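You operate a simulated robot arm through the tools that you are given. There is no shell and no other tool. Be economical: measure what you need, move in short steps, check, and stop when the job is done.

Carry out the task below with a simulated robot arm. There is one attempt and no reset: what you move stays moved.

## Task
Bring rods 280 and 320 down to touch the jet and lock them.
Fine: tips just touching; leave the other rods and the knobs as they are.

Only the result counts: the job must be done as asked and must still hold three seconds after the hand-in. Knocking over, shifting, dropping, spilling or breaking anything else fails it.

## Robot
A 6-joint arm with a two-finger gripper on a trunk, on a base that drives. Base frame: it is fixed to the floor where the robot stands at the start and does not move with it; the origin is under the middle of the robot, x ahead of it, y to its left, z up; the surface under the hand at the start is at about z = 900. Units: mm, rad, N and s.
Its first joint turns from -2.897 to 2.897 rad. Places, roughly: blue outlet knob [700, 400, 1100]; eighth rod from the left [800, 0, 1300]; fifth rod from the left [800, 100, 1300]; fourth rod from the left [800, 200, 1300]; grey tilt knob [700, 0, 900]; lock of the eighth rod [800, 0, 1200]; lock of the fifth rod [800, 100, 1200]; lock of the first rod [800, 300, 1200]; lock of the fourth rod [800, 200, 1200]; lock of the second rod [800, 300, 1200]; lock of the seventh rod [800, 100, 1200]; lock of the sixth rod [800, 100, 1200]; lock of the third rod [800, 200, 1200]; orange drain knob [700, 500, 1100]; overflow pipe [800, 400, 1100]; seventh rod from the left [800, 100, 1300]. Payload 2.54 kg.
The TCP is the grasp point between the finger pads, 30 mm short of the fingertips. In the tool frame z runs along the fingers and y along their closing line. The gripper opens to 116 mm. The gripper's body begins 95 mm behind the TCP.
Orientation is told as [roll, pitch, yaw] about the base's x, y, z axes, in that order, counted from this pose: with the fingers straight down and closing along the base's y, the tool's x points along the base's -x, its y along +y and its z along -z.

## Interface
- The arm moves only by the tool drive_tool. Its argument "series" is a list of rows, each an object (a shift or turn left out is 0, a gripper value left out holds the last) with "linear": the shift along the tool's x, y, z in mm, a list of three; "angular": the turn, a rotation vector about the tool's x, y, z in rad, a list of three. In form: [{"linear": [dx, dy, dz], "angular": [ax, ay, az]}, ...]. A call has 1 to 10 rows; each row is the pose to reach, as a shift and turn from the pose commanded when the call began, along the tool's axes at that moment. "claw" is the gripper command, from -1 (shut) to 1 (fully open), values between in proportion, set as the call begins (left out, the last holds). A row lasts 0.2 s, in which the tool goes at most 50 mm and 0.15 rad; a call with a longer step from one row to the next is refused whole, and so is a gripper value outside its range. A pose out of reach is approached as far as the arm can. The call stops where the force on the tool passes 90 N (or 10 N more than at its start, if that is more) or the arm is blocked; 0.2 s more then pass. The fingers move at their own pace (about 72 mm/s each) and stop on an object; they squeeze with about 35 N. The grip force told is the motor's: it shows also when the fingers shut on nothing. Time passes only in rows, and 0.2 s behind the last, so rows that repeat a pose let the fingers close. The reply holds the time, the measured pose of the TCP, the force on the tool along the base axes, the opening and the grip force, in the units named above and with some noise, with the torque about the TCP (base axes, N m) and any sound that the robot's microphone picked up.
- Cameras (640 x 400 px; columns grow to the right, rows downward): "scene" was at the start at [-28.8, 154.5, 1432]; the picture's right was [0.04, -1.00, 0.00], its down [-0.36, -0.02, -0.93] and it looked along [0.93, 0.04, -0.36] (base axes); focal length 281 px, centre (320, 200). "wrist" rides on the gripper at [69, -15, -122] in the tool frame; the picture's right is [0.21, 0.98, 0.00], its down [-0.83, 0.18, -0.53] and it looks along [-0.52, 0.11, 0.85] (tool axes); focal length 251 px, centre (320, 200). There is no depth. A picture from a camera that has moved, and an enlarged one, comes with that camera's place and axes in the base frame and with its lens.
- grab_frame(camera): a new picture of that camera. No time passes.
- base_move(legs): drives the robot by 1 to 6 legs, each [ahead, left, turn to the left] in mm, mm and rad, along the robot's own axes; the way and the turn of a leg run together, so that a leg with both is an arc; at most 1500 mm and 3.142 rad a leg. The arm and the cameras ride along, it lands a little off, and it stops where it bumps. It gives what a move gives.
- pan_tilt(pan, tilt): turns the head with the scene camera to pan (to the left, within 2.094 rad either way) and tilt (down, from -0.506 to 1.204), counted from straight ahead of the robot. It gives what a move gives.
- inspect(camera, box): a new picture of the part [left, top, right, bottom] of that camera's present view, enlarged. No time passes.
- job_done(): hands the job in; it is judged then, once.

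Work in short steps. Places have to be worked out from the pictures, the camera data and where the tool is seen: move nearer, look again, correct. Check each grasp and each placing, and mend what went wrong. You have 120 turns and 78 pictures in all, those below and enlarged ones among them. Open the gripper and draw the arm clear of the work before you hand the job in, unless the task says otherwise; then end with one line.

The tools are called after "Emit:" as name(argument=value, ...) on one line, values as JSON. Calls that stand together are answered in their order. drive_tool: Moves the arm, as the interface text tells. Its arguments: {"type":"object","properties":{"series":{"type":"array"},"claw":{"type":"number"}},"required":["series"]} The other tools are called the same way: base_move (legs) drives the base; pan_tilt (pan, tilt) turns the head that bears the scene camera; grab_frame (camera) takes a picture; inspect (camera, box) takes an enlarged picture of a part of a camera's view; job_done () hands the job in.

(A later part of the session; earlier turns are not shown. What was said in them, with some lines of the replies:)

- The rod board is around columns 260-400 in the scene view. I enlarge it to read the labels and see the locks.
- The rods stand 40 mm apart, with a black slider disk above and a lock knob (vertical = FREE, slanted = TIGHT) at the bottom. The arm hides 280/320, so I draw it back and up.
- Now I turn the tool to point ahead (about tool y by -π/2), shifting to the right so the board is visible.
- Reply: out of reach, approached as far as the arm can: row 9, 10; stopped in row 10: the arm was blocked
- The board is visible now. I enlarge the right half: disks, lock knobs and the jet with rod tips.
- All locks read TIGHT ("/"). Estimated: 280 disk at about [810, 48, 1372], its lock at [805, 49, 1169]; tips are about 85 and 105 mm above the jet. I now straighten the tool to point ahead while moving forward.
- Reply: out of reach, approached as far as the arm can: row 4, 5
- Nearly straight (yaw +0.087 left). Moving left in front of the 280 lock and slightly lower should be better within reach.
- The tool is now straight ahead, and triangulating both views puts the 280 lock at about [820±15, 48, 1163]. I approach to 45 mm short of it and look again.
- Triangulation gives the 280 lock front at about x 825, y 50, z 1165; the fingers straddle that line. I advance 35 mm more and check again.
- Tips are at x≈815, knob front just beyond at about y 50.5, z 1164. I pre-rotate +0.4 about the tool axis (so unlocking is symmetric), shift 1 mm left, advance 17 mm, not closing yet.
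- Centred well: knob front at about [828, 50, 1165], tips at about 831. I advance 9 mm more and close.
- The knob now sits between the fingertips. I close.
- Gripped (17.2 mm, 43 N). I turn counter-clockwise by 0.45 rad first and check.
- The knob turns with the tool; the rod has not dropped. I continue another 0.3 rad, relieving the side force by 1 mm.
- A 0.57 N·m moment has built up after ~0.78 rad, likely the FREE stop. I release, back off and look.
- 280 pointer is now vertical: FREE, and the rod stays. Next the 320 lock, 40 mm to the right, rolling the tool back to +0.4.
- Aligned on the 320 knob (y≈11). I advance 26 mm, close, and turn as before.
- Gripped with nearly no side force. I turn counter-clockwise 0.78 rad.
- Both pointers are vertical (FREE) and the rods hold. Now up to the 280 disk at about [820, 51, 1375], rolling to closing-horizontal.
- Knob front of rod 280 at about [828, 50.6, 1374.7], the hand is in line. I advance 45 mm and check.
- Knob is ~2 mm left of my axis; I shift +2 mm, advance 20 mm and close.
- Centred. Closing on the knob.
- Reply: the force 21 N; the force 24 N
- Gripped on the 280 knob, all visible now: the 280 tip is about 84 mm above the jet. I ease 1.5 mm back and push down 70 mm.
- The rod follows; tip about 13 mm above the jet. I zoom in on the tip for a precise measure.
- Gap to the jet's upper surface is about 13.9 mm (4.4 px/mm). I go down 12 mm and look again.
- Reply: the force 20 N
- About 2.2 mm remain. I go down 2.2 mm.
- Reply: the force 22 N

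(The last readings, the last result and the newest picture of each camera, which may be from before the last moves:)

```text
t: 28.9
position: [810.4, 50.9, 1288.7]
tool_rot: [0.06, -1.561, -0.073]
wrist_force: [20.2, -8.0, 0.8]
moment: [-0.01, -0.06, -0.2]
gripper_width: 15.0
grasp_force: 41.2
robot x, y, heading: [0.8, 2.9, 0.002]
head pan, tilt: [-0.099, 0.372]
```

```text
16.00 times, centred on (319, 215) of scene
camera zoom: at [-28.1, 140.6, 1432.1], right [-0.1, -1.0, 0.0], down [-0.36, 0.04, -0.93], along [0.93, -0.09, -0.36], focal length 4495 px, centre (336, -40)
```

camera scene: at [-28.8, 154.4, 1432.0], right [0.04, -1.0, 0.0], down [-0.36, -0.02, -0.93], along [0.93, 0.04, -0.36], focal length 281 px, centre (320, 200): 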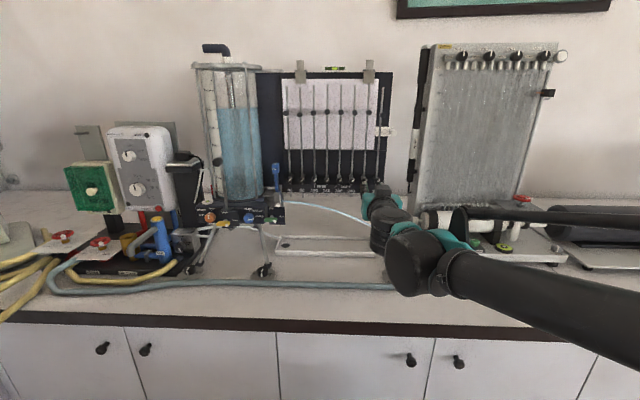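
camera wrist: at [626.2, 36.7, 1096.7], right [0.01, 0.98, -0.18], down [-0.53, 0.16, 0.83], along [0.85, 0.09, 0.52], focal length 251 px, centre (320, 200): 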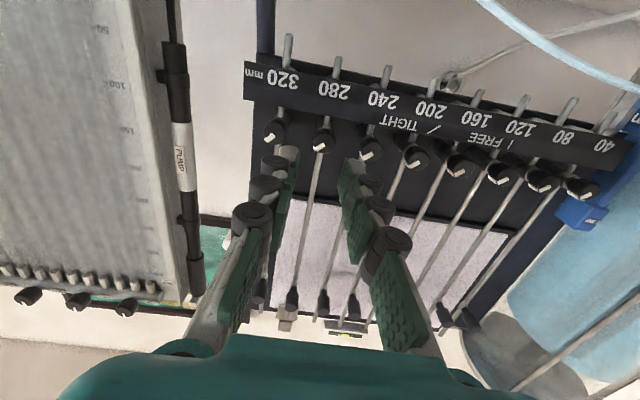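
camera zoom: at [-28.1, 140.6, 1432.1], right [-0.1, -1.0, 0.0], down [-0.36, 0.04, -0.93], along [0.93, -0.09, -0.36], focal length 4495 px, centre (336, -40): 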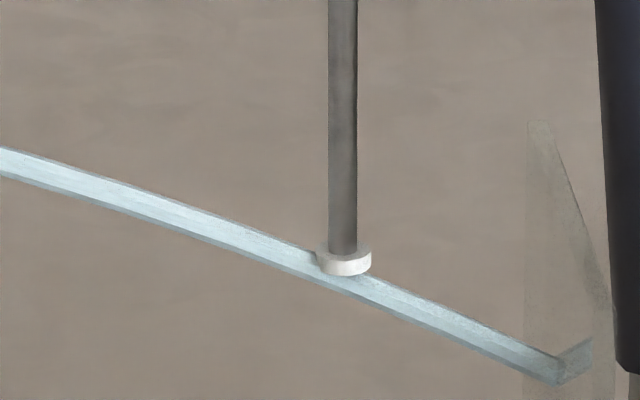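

A splash collar appears at the tip: it touches. I release the knob, back off and check that the tip stays.

Emit:
drive_tool(series=[{"linear": [0, 0, 1]}, {"linear": [0, 0, 1]}])

Emit:
drive_tool(series=[{"linear": [0, 0, 0]}, {"linear": [0, 0, 0]}, {"linear": [0, 0, -20]}, {"linear": [0, 0, -50]}, {"linear": [0, 0, -70]}], claw=-0.517)

Emit:
inspect(camera="scene", box=[311, 210, 327, 220])

Emit:
grab_frame(camera="wrist")

```text
t: 29.5
position: [811.2, 51.4, 1289.4]
tool_rot: [0.066, -1.562, -0.078]
wrist_force: [4.3, -7.5, -1.0]
moment: [-0.01, 0.22, -0.19]
gripper_width: 14.8
grasp_force: 40.7
robot x, y, heading: [-2.1, -1.0, -0.002]
head pan, tilt: [-0.099, 0.372]
```

```text
t: 30.7
position: [740.9, 53.8, 1288.8]
tool_rot: [0.026, -1.562, -0.037]
wrist_force: [-0.1, -0.4, -0.2]
moment: [-0.01, 0.02, 0.0]
gripper_width: 27.6
grasp_force: 0.2
robot x, y, heading: [-1.2, 1.4, -0.001]
head pan, tilt: [-0.099, 0.372]
```

```text
16.00 times, centred on (319, 215) of scene
camera zoom: at [-29.0, 141.1, 1432.0], right [-0.1, -1.0, 0.0], down [-0.36, 0.04, -0.93], along [0.93, -0.09, -0.36], focal length 4495 px, centre (336, -40)
```

zoom: 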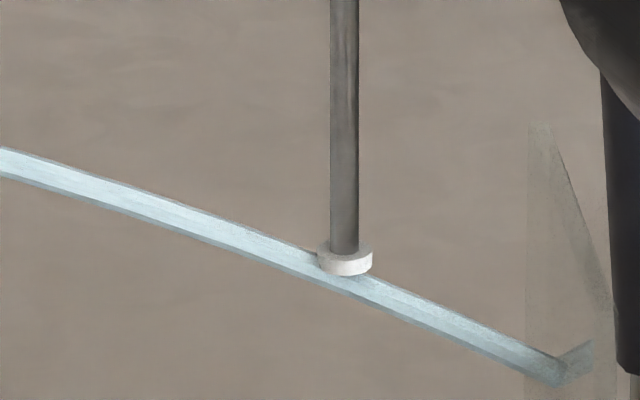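

```text
37 pictures are left
camera wrist: at [616.8, 39.5, 1222.7], right [0.01, 0.98, -0.21], down [-0.53, 0.19, 0.83], along [0.85, 0.11, 0.52], focal length 251 px, centre (320, 200)
```

wrist: 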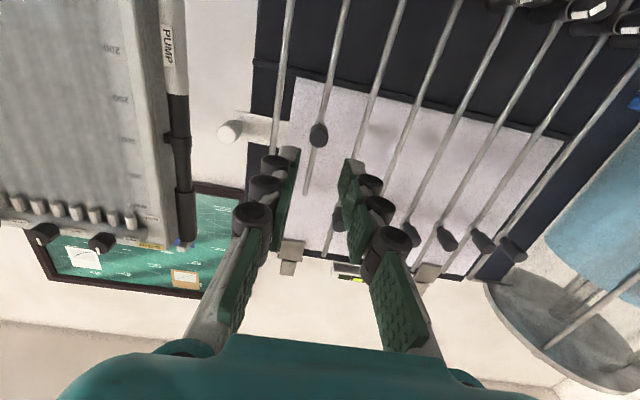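

The tip stays put and the collar remains. Now down to the 280 lock, rolled to -0.37 ready for clockwise tightening.

Emit:
drive_tool(series=[{"linear": [35, -1, 0], "angular": [0, 0, -0.12]}, {"linear": [70, -2, 0], "angular": [0, 0, -0.24]}, {"linear": [105, -2, 0], "angular": [0, 0, -0.37]}, {"linear": [125, -2, 10], "angular": [0, 0, -0.37]}, {"linear": [125, -2, 40], "angular": [0, 0, -0.37]}, {"linear": [125, -2, 45], "angular": [0, 0, -0.37]}, {"linear": [125, -2, 45], "angular": [0, 0, -0.37]}])

Emit:
inspect(camera="wrist", box=[220, 40, 460, 190])

```text
t: 32.3
position: [785.1, 50.3, 1165.9]
tool_rot: [-1.55, -1.2, 1.539]
wrist_force: [0.0, -0.1, 0.2]
moment: [0.02, 0.0, 0.03]
gripper_width: 27.9
grasp_force: 0.1
robot x, y, heading: [1.7, -3.3, 0.003]
head pan, tilt: [-0.099, 0.372]
```

```text
2.67 times, centred on (340, 115) of wrist
camera zoom: at [660.2, 11.9, 1108.1], right [0.01, 0.83, -0.55], down [-0.52, 0.47, 0.71], along [0.85, 0.29, 0.44], focal length 670 px, centre (267, 427)
```

zoom: 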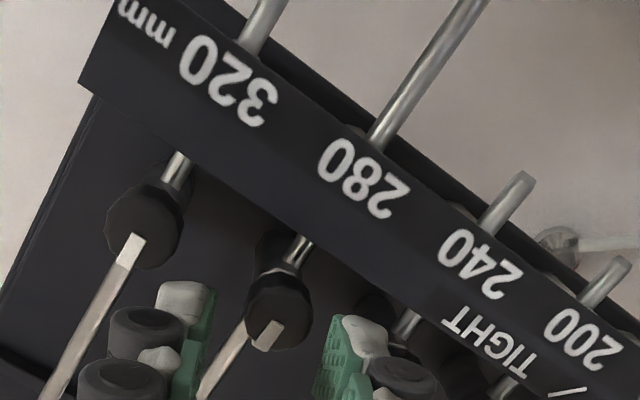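

Aligned (knob at y≈51.5). Advance 26 mm with a 1 mm left correction, then close.

Emit:
drive_tool(series=[{"linear": [0, 1, 10]}, {"linear": [0, 1, 20]}, {"linear": [0, 1, 26]}, {"linear": [0, 1, 26]}])

Emit:
drive_tool(series=[{"linear": [0, 0, 0]}, {"linear": [0, 0, 0]}, {"linear": [0, 0, 0]}], claw=-1)

```text
t: 33.3
position: [811.3, 49.4, 1164.4]
tool_rot: [-1.549, -1.203, 1.541]
wrist_force: [0.1, 0.3, -0.2]
moment: [0.0, 0.0, 0.02]
gripper_width: 28.2
grasp_force: 0.0
robot x, y, heading: [-1.2, -1.1, -0.0]
head pan, tilt: [-0.099, 0.372]
```

```text
t: 34.1
position: [811.0, 53.1, 1163.7]
tool_rot: [-1.55, -1.202, 1.542]
wrist_force: [-1.0, 14.5, -13.8]
moment: [0.04, 0.25, 0.5]
gripper_width: 16.8
grasp_force: 42.5
robot x, y, heading: [2.7, 2.8, 0.001]
head pan, tilt: [-0.099, 0.372]
```

Side force 20 N along the closing line; I relieve by 1.5 mm and turn clockwise.

Emit:
drive_tool(series=[{"linear": [0, 1.5, 0]}, {"linear": [0, 1.5, 0], "angular": [0, 0, 0.1]}, {"linear": [0, 1.5, 0], "angular": [0, 0, 0.2]}, {"linear": [0, 1.5, 0], "angular": [0, 0, 0.3]}, {"linear": [0, 1.5, 0], "angular": [0, 0, 0.4]}, {"linear": [0, 1.5, 0], "angular": [0, 0, 0.5]}, {"linear": [0, 1.5, 0], "angular": [0, 0, 0.6]}, {"linear": [0, 1.5, 0], "angular": [0, 0, 0.7]}, {"linear": [0, 1.5, 0], "angular": [0, 0, 0.8]}, {"linear": [0, 1.5, 0], "angular": [0, 0, 0.84]}])

Emit:
inspect(camera="wrist", box=[220, 40, 460, 190])

```text
t: 36.3
position: [810.1, 51.1, 1164.2]
tool_rot: [1.555, -1.096, -1.569]
wrist_force: [3.3, -11.1, 3.5]
moment: [-0.08, -0.21, -0.28]
gripper_width: 16.9
grasp_force: 42.5
robot x, y, heading: [0.5, -1.3, -0.002]
head pan, tilt: [-0.099, 0.372]
```

```text
2.67 times, centred on (340, 115) of wrist
camera zoom: at [686.9, 69.9, 1097.0], right [0.01, 0.97, 0.25], down [-0.53, -0.21, 0.82], along [0.85, -0.15, 0.51], focal length 670 px, centre (267, 427)
```

zoom: 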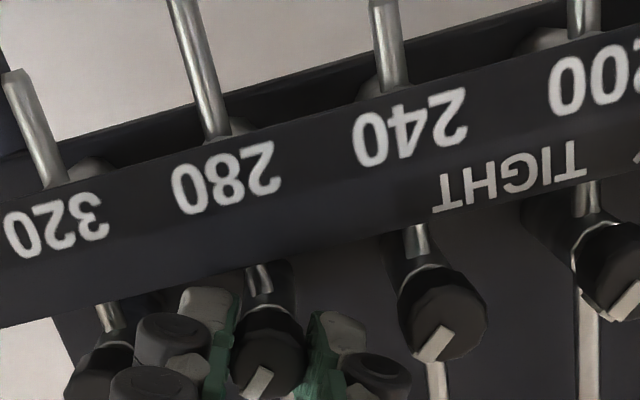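

The 280 pointer is still slightly less slanted than 240's, and there's little torque. I turn 0.2 further until the stop.

Emit:
drive_tool(series=[{"linear": [0, -0.5, 0], "angular": [0, 0, 0.08]}, {"linear": [0, -0.5, 0], "angular": [0, 0, 0.14]}, {"linear": [0, -0.5, 0], "angular": [0, 0, 0.2]}])

Emit:
inspect(camera="wrist", box=[220, 40, 460, 190])

```text
t: 37.1
position: [809.9, 51.0, 1163.0]
tool_rot: [1.56, -0.899, -1.574]
wrist_force: [-0.7, -13.3, -4.3]
moment: [-0.4, 0.06, -0.37]
gripper_width: 17.2
grasp_force: 42.8
robot x, y, heading: [-1.1, 3.8, -0.002]
head pan, tilt: [-0.099, 0.372]
```

```text
2.67 times, centred on (340, 115) of wrist
camera zoom: at [687.1, 83.0, 1101.4], right [0.01, 0.9, 0.44], down [-0.53, -0.37, 0.76], along [0.85, -0.25, 0.47], focal length 670 px, centre (267, 427)
```

zoom: 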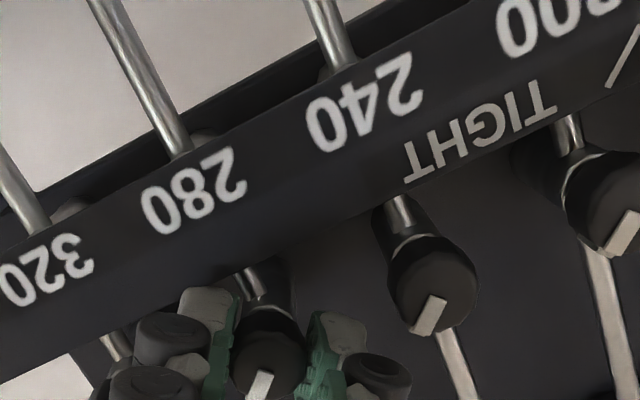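

Torque rose to -0.4 N·m and the pointer now matches 240's. I release, back off and check pointer and tip.

Emit:
drive_tool(series=[{"linear": [0, 0, 0]}, {"linear": [0, 0, 0]}, {"linear": [0, 0, -20]}, {"linear": [0, 0, -50]}], claw=-0.517)

Emit:
inspect(camera="wrist", box=[220, 40, 460, 190])

Emit:
inspect(camera="scene", box=[311, 210, 327, 220])

```text
t: 38.1
position: [760.7, 51.9, 1164.3]
tool_rot: [1.557, -0.901, -1.573]
wrist_force: [0.4, 0.8, -0.5]
moment: [0.0, 0.01, 0.0]
gripper_width: 27.8
grasp_force: 0.0
robot x, y, heading: [1.9, -2.4, 0.003]
head pan, tilt: [-0.099, 0.372]
```

```text
2.67 times, centred on (340, 115) of wrist
camera zoom: at [637.2, 84.6, 1102.6], right [0.01, 0.9, 0.44], down [-0.53, -0.36, 0.76], along [0.85, -0.24, 0.47], focal length 670 px, centre (267, 427)
```

zoom: 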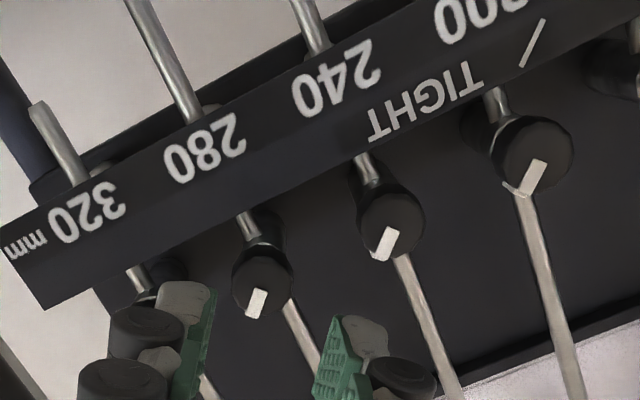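

```text
16.00 times, centred on (319, 215) of scene
camera zoom: at [-28.9, 141.1, 1432.0], right [-0.1, -1.0, 0.0], down [-0.36, 0.04, -0.93], along [0.93, -0.09, -0.36], focal length 4495 px, centre (336, -40)
```

zoom: 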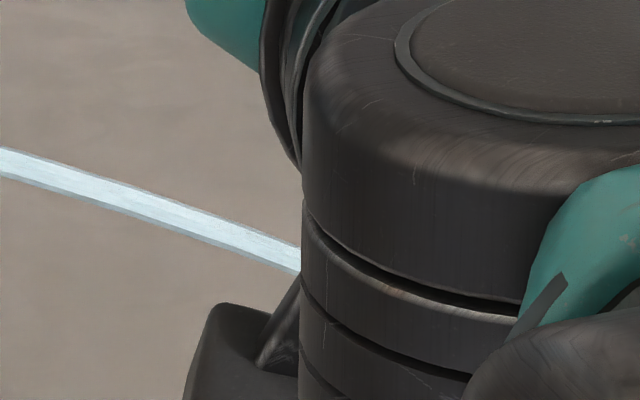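

280 is locked (pointer at the same angle as 240/200). Next up to the 320 knob at about [828, 11, 1367].

Emit:
drive_tool(series=[{"linear": [-30, 15, -18], "angular": [0, 0, -0.13]}, {"linear": [-65, 33, -18], "angular": [0, 0, -0.27]}, {"linear": [-100, 51, -18], "angular": [0, 0, -0.4]}, {"linear": [-135, 69, -18], "angular": [0, 0, -0.54]}, {"linear": [-165, 84, -18], "angular": [0, 0, -0.67]}, {"linear": [-184.6, 93.9, -10], "angular": [0, 0, -0.67]}, {"linear": [-184.6, 93.9, 20], "angular": [0, 0, -0.67]}, {"linear": [-184.6, 93.9, 25], "angular": [0, 0, -0.67]}, {"linear": [-184.6, 93.9, 25], "angular": [0, 0, -0.67]}])

Emit:
inspect(camera="wrist", box=[200, 60, 440, 210])

Emit:
inspect(camera="scene", box=[311, 210, 343, 230])

```text
t: 40.1
position: [788.0, 11.4, 1366.7]
tool_rot: [-0.001, -1.563, -0.012]
wrist_force: [0.4, 0.6, -0.8]
moment: [0.0, 0.0, 0.03]
gripper_width: 28.0
grasp_force: 0.2
robot x, y, heading: [-0.7, 4.4, 0.002]
head pan, tilt: [-0.099, 0.372]
```

```text
2.67 times, centred on (320, 135) of wrist
camera zoom: at [662.8, -2.8, 1299.5], right [0.01, 0.98, -0.21], down [-0.53, 0.19, 0.83], along [0.85, 0.1, 0.52], focal length 670 px, centre (320, 373)
```

zoom: 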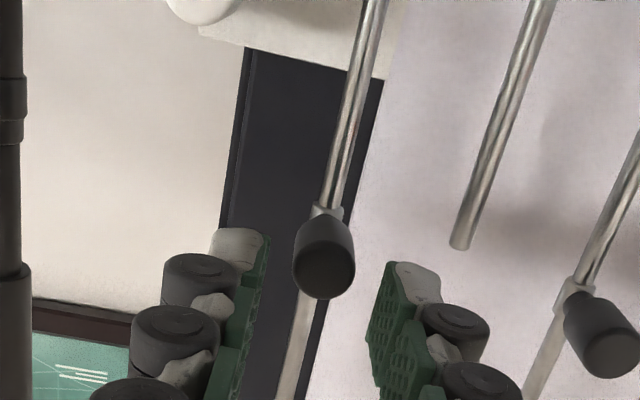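

```text
16.00 times, centred on (327, 220) of scene
camera zoom: at [-29.2, 141.1, 1432.0], right [-0.1, -1.0, 0.0], down [-0.36, 0.04, -0.93], along [0.93, -0.09, -0.36], focal length 4495 px, centre (208, -120)
```

zoom: 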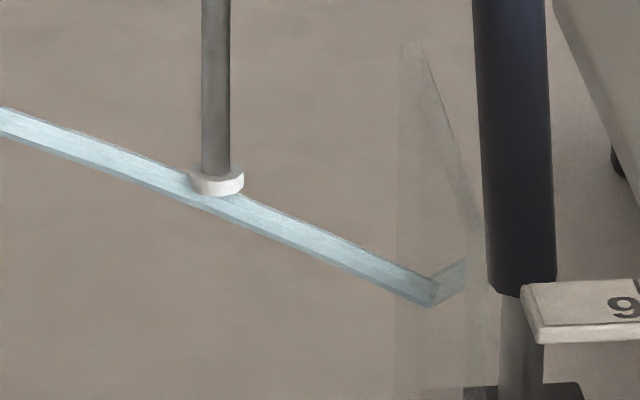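

280 still touches. The 320 knob is centred between the fingers (y≈10.5, z≈1369); advance 22 mm and close.

Emit:
drive_tool(series=[{"linear": [-1, 0, 10]}, {"linear": [-1, 0, 22]}, {"linear": [-1, 0, 22]}])

Emit:
drive_tool(series=[{"linear": [0, 0, 0]}, {"linear": [0, 0, 0]}, {"linear": [0, 0, 0]}], claw=-1)

Emit:
inspect(camera="wrist", box=[200, 60, 440, 210])

Emit:
inspect(camera="scene", box=[290, 180, 350, 218])

```text
t: 40.9
position: [809.0, 10.8, 1367.2]
tool_rot: [0.024, -1.562, -0.037]
wrist_force: [0.3, 0.0, 0.4]
moment: [0.01, -0.03, 0.01]
gripper_width: 28.1
grasp_force: 0.0
robot x, y, heading: [1.8, -2.6, -0.003]
head pan, tilt: [-0.099, 0.372]
```

```text
t: 41.7
position: [809.9, 10.8, 1366.8]
tool_rot: [-0.002, -1.564, -0.007]
wrist_force: [1.5, 3.3, 0.7]
moment: [0.02, -0.04, 0.11]
gripper_width: 15.3
grasp_force: 41.0
robot x, y, heading: [1.0, 1.9, -0.0]
head pan, tilt: [-0.099, 0.372]
```

```text
2.67 times, centred on (320, 135) of wrist
camera zoom: at [685.2, -2.8, 1300.0], right [0.01, 0.98, -0.21], down [-0.53, 0.19, 0.83], along [0.85, 0.11, 0.52], focal length 670 px, centre (320, 373)
```

zoom: 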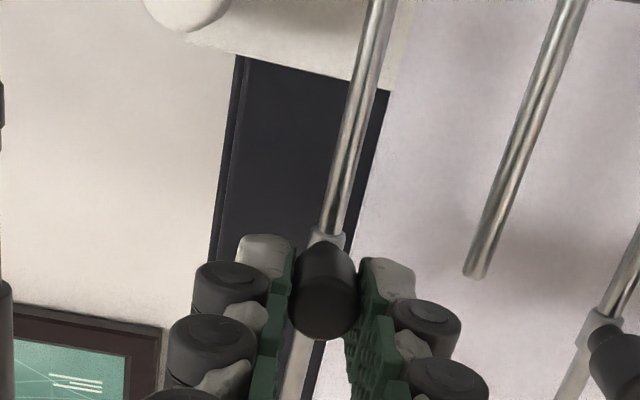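

```text
10.53 times, centred on (320, 199) of scene
camera zoom: at [-29.0, 141.3, 1432.0], right [-0.1, -1.0, 0.0], down [-0.36, 0.04, -0.93], along [0.93, -0.09, -0.36], focal length 2957 px, centre (320, 210)
```

zoom: 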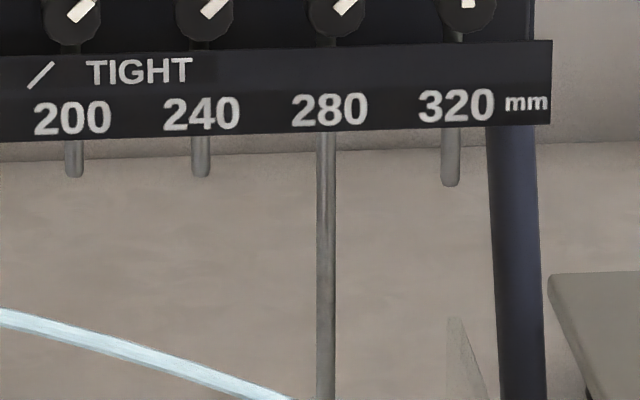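

320 knob gripped cleanly. The white side knob triangulates to about [861, -32, 1313], outside my fingers' path. Tip to jet is about 98 mm; I push down 88 mm.

Emit:
drive_tool(series=[{"linear": [8, 0, 0]}, {"linear": [18, 0, 0]}, {"linear": [28, 0, 0]}, {"linear": [38, 0, 0]}, {"linear": [48, 0, 0]}, {"linear": [58, 0, 0]}, {"linear": [68, 0, 0]}, {"linear": [78, 0, 0]}, {"linear": [88, 0, 0]}, {"linear": [88, 0, 0]}])

Emit:
inspect(camera="scene", box=[311, 210, 343, 230])

```text
t: 43.9
position: [808.7, 11.7, 1278.0]
tool_rot: [-0.01, -1.561, -0.002]
wrist_force: [16.0, 5.6, 1.1]
moment: [0.02, -0.14, 0.18]
gripper_width: 15.2
grasp_force: 41.1
robot x, y, heading: [1.3, 1.6, 0.004]
head pan, tilt: [-0.099, 0.372]
```

```text
16.00 times, centred on (327, 220) of scene
camera zoom: at [-28.4, 141.4, 1432.0], right [-0.1, -1.0, 0.0], down [-0.36, 0.04, -0.93], along [0.93, -0.09, -0.36], focal length 4495 px, centre (208, -120)
```

zoom: 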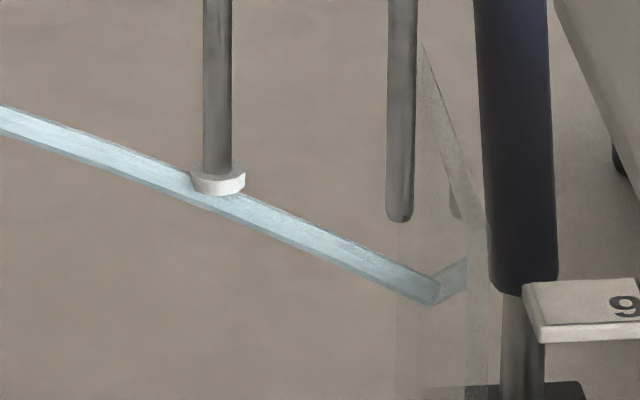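

Gap is about 9.8 mm. Down 8 mm.

Emit:
drive_tool(series=[{"linear": [4, 0, 0]}, {"linear": [8, 0, 0]}, {"linear": [8, 0, 0]}])

Emit:
inspect(camera="scene", box=[319, 213, 335, 223])

```text
t: 44.7
position: [808.7, 12.1, 1271.3]
tool_rot: [-0.012, -1.563, 0.0]
wrist_force: [18.9, 5.7, 0.0]
moment: [0.02, -0.12, 0.17]
gripper_width: 15.2
grasp_force: 41.5
robot x, y, heading: [-2.6, 0.1, -0.005]
head pan, tilt: [-0.099, 0.372]
```

```text
16.00 times, centred on (327, 218) of scene
camera zoom: at [-28.1, 141.4, 1432.0], right [-0.1, -1.0, 0.0], down [-0.36, 0.04, -0.93], along [0.93, -0.09, -0.36], focal length 4495 px, centre (208, -88)
```

zoom: 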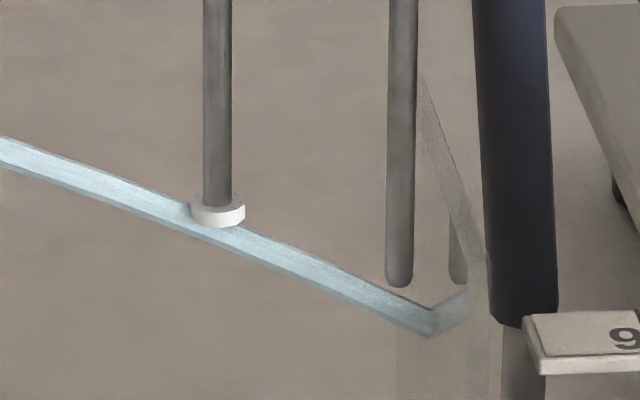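

About 2 mm remain. Down 2.0 mm.

Emit:
drive_tool(series=[{"linear": [1, 0, 0]}, {"linear": [2, 0, 0]}, {"linear": [2, 0, 0]}, {"linear": [2, 0, 0]}])

Emit:
inspect(camera="scene", box=[319, 213, 335, 223])

```text
t: 45.7
position: [809.2, 10.5, 1269.3]
tool_rot: [-0.014, -1.563, 0.004]
wrist_force: [22.5, 6.3, 0.4]
moment: [0.04, -0.14, 0.19]
gripper_width: 14.9
grasp_force: 41.0
robot x, y, heading: [-0.8, 0.1, 0.007]
head pan, tilt: [-0.099, 0.372]
```

```text
16.00 times, centred on (327, 218) of scene
camera zoom: at [-28.0, 141.4, 1432.0], right [-0.1, -1.0, 0.0], down [-0.36, 0.04, -0.93], along [0.93, -0.09, -0.36], focal length 4495 px, centre (208, -88)
```

zoom: 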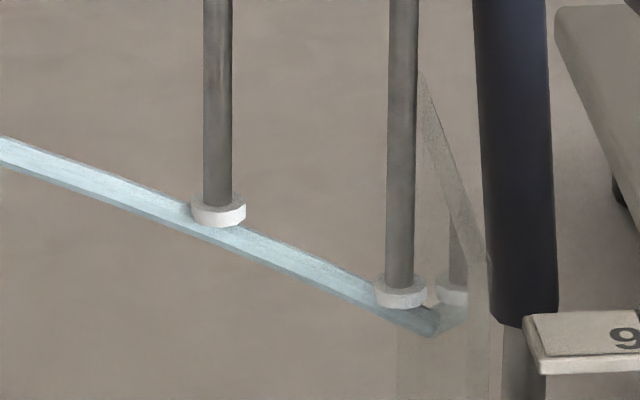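

The collar appears at 320 too. I relieve the axial load, release and back off.

Emit:
drive_tool(series=[{"linear": [0, 0, 1]}, {"linear": [0, 0, 1]}])

Emit:
drive_tool(series=[{"linear": [0, 0, 0]}, {"linear": [0, 0, 0]}, {"linear": [0, 0, -20]}, {"linear": [0, 0, -50]}, {"linear": [0, 0, -70]}], claw=-0.517)

Emit:
inspect(camera="scene", box=[319, 213, 335, 223])

```text
t: 46.3
position: [808.9, 11.1, 1268.7]
tool_rot: [-0.015, -1.565, 0.001]
wrist_force: [6.8, 6.8, -2.6]
moment: [0.05, 0.1, 0.18]
gripper_width: 15.3
grasp_force: 41.3
robot x, y, heading: [-1.4, -2.5, 0.004]
head pan, tilt: [-0.099, 0.372]
```

```text
t: 47.5
position: [739.2, 11.4, 1270.7]
tool_rot: [-0.005, -1.564, -0.006]
wrist_force: [0.5, 0.0, 0.4]
moment: [0.0, 0.02, 0.01]
gripper_width: 28.0
grasp_force: 0.0
robot x, y, heading: [-1.9, 0.4, -0.0]
head pan, tilt: [-0.099, 0.372]
```

```text
16.00 times, centred on (327, 218) of scene
camera zoom: at [-28.9, 141.1, 1432.0], right [-0.1, -1.0, 0.0], down [-0.36, 0.04, -0.93], along [0.93, -0.09, -0.36], focal length 4495 px, centre (208, -88)
```

zoom: 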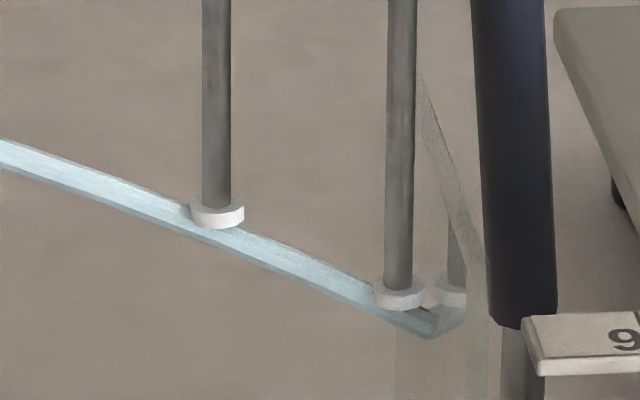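

Both tips touch. Now down to the 320 lock with roll -0.37.

Emit:
drive_tool(series=[{"linear": [35, 0, 0], "angular": [0, 0, -0.12]}, {"linear": [70, 0, 0], "angular": [0, 0, -0.24]}, {"linear": [100, 0, 0], "angular": [0, 0, -0.37]}, {"linear": [106, 0, 10], "angular": [0, 0, -0.37]}, {"linear": [106, 0, 40], "angular": [0, 0, -0.37]}, {"linear": [106, 0, 46], "angular": [0, 0, -0.37]}, {"linear": [106, 0, 46], "angular": [0, 0, -0.37]}])

Emit:
inspect(camera="wrist", box=[220, 40, 460, 190])

```text
t: 49.1
position: [783.6, 10.6, 1164.1]
tool_rot: [-1.55, -1.199, 1.541]
wrist_force: [0.1, 0.1, 0.0]
moment: [-0.01, 0.03, 0.03]
gripper_width: 28.1
grasp_force: 0.1
robot x, y, heading: [1.5, 3.1, -0.003]
head pan, tilt: [-0.099, 0.372]
```

```text
2.67 times, centred on (340, 115) of wrist
camera zoom: at [659.9, -27.0, 1106.7], right [0.01, 0.83, -0.55], down [-0.52, 0.47, 0.71], along [0.85, 0.29, 0.44], focal length 670 px, centre (267, 427)
```

zoom: 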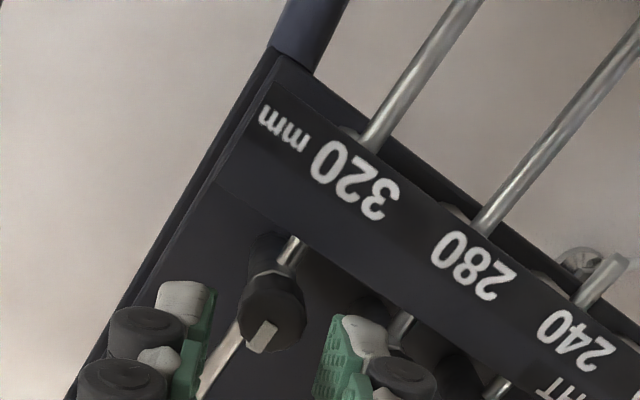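

Aligned. Advance 27 mm, close.

Emit:
drive_tool(series=[{"linear": [0, 0.7, 10]}, {"linear": [0, 0.7, 20]}, {"linear": [0, 0.7, 27]}, {"linear": [0, 0.7, 27]}])

Emit:
drive_tool(series=[{"linear": [0, 0, 0]}, {"linear": [0, 0, 0]}, {"linear": [0, 0, 0]}], claw=-1)

```text
t: 50.1
position: [810.7, 11.0, 1162.8]
tool_rot: [-1.55, -1.201, 1.54]
wrist_force: [0.6, 0.3, -0.5]
moment: [0.01, 0.05, 0.02]
gripper_width: 28.0
grasp_force: 0.1
robot x, y, heading: [-2.6, 0.1, 0.003]
head pan, tilt: [-0.099, 0.372]
```

```text
t: 50.9
position: [811.0, 11.7, 1163.4]
tool_rot: [-1.55, -1.2, 1.542]
wrist_force: [1.9, 6.8, -5.7]
moment: [0.04, 0.1, 0.24]
gripper_width: 17.0
grasp_force: 43.5
robot x, y, heading: [1.1, -2.6, -0.003]
head pan, tilt: [-0.099, 0.372]
```

Good grip. Turn clockwise 0.9, then a little more to the stop.

Emit:
drive_tool(series=[{"angular": [0, 0, 0.12]}, {"angular": [0, 0, 0.22]}, {"angular": [0, 0, 0.32]}, {"angular": [0, 0, 0.42]}, {"angular": [0, 0, 0.52]}, {"angular": [0, 0, 0.62]}, {"angular": [0, 0, 0.72]}, {"angular": [0, 0, 0.82]}, {"angular": [0, 0, 0.92]}])

Emit:
drive_tool(series=[{"angular": [0, 0, 0.06]}, {"angular": [0, 0, 0.12]}])

Emit:
inspect(camera="wrist", box=[220, 40, 460, 190])

```text
t: 52.9
position: [811.0, 10.5, 1163.4]
tool_rot: [1.556, -1.02, -1.57]
wrist_force: [3.2, -1.7, 0.0]
moment: [-0.4, -0.06, 0.0]
gripper_width: 17.2
grasp_force: 43.5
robot x, y, heading: [1.0, -0.5, 0.0]
head pan, tilt: [-0.099, 0.372]
```

```text
t: 53.5
position: [812.1, 10.2, 1162.6]
tool_rot: [1.559, -0.9, -1.574]
wrist_force: [2.7, -4.0, -1.3]
moment: [-0.36, 0.01, -0.18]
gripper_width: 17.0
grasp_force: 43.3
robot x, y, heading: [-2.7, -0.7, 0.003]
head pan, tilt: [-0.099, 0.372]
```

```text
2.67 times, centred on (340, 115) of wrist
camera zoom: at [687.7, 43.0, 1101.2], right [0.01, 0.9, 0.44], down [-0.53, -0.37, 0.76], along [0.85, -0.25, 0.47], focal length 670 px, centre (267, 427)
```

zoom: 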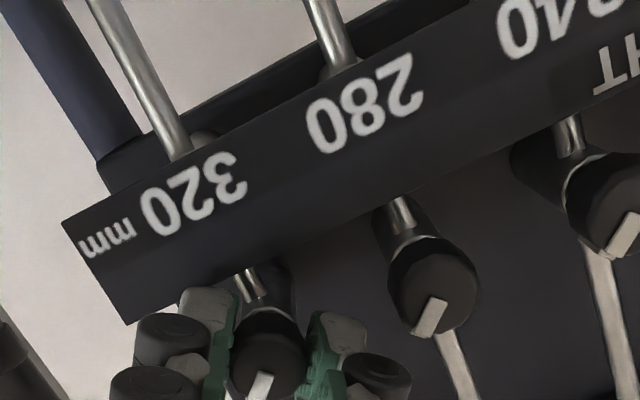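

The stop torque is reached and the pointer matches 280. I release and withdraw well clear, to the right.

Emit:
drive_tool(series=[{"linear": [0, 0, 0]}, {"linear": [0, 0, 0]}, {"linear": [0, 0, -20]}, {"linear": [0, 0, -60]}, {"linear": [0, 0, -90], "angular": [0, 0, -0.12]}, {"linear": [0, 0, -110], "angular": [0, 0, -0.25]}, {"linear": [0, 0, -120], "angular": [0, 0, -0.38]}, {"linear": [0, 0, -120], "angular": [0, 0, -0.5]}], claw=-0.517)

Emit:
drive_tool(series=[{"linear": [0, -30, 0]}, {"linear": [0, -60, 0]}, {"linear": [0, -90, 0]}, {"linear": [0, -100, 0]}])

Emit:
inspect(camera="scene", box=[319, 213, 335, 223])

Emit:
inspect(camera="scene", box=[270, 160, 350, 210])

Emit:
grab_frame(camera="scene")

```text
t: 55.3
position: [691.2, 12.0, 1163.5]
tool_rot: [1.526, -1.404, -1.54]
wrist_force: [-0.5, 0.7, -0.3]
moment: [0.01, -0.04, 0.05]
gripper_width: 28.1
grasp_force: 0.1
robot x, y, heading: [-0.6, -0.9, -0.002]
head pan, tilt: [-0.099, 0.372]
```

```text
t: 56.3
position: [690.1, -85.4, 1147.1]
tool_rot: [1.526, -1.4, -1.534]
wrist_force: [0.3, 0.5, 0.2]
moment: [-0.03, -0.01, 0.02]
gripper_width: 28.1
grasp_force: 0.1
out of reach, approached as far as the arm can: row 2
robot x, y, heading: [-0.9, 2.8, -0.0]
head pan, tilt: [-0.099, 0.372]
```

```text
16.00 times, centred on (327, 218) of scene
camera zoom: at [-29.2, 141.1, 1432.0], right [-0.1, -1.0, 0.0], down [-0.36, 0.04, -0.93], along [0.93, -0.09, -0.36], focal length 4495 px, centre (208, -88)
```

zoom: 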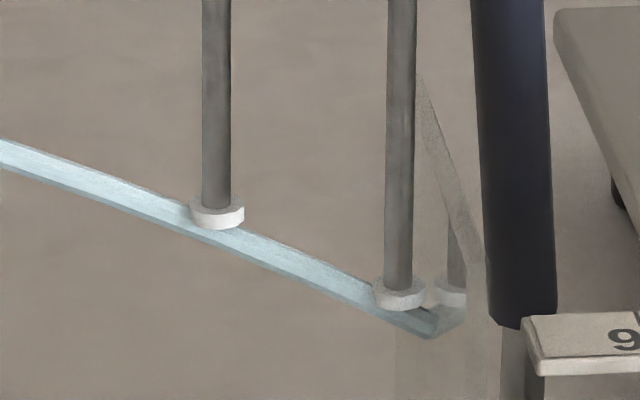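

```text
8.00 times, centred on (310, 185) of scene
camera zoom: at [-29.2, 141.1, 1432.0], right [-0.1, -1.0, 0.0], down [-0.36, 0.04, -0.93], along [0.93, -0.09, -0.36], focal length 2248 px, centre (400, 320)
```

zoom: 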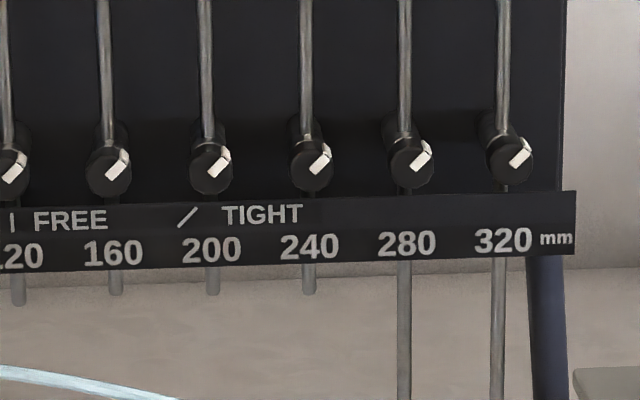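

```text
19 pictures are left
camera scene: at [-29.2, 141.1, 1432.0], right [-0.1, -1.0, 0.0], down [-0.36, 0.04, -0.93], along [0.93, -0.09, -0.36], focal length 281 px, centre (320, 200)
```

scene: 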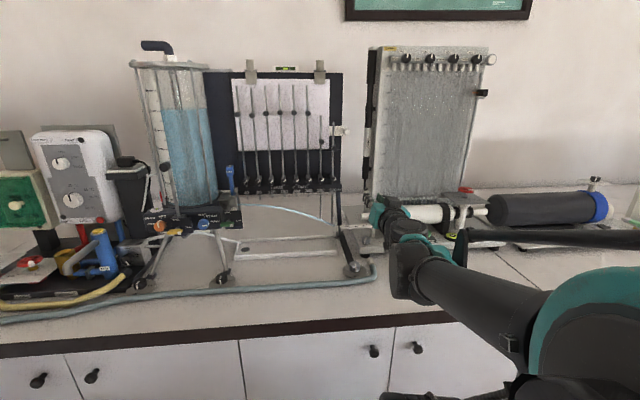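

Both tips touch, both locks read TIGHT, the other rods are unchanged. I draw back a little more and open the gripper.

Emit:
drive_tool(series=[{"linear": [0, 0, -25]}, {"linear": [0, 0, -45]}, {"linear": [0, 0, -45]}, {"linear": [0, 0, -45]}], claw=0.5)

Emit:
inspect(camera="scene", box=[319, 213, 335, 223])

```text
t: 57.3
position: [646.1, -83.8, 1147.0]
tool_rot: [1.528, -1.401, -1.541]
wrist_force: [1.5, -0.1, -0.9]
moment: [0.01, 0.01, -0.02]
gripper_width: 86.8
grasp_force: 0.1
robot x, y, heading: [1.8, -0.0, 0.004]
head pan, tilt: [-0.099, 0.372]
```

```text
16.00 times, centred on (327, 218) of scene
camera zoom: at [-29.2, 141.1, 1432.0], right [-0.1, -1.0, 0.0], down [-0.36, 0.04, -0.93], along [0.93, -0.09, -0.36], focal length 4495 px, centre (208, -88)
```

zoom: 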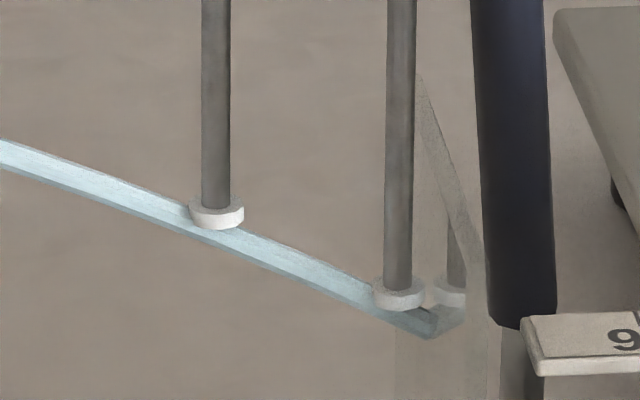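

Everything is stable and the arm is clear, so I hand in.

Emit:
job_done()

```text
The job is handed in.
```

Rods 280 and 320 are down with their tips touching the jet and their locks turned to TIGHT; the other rods and the knobs were left as they were.
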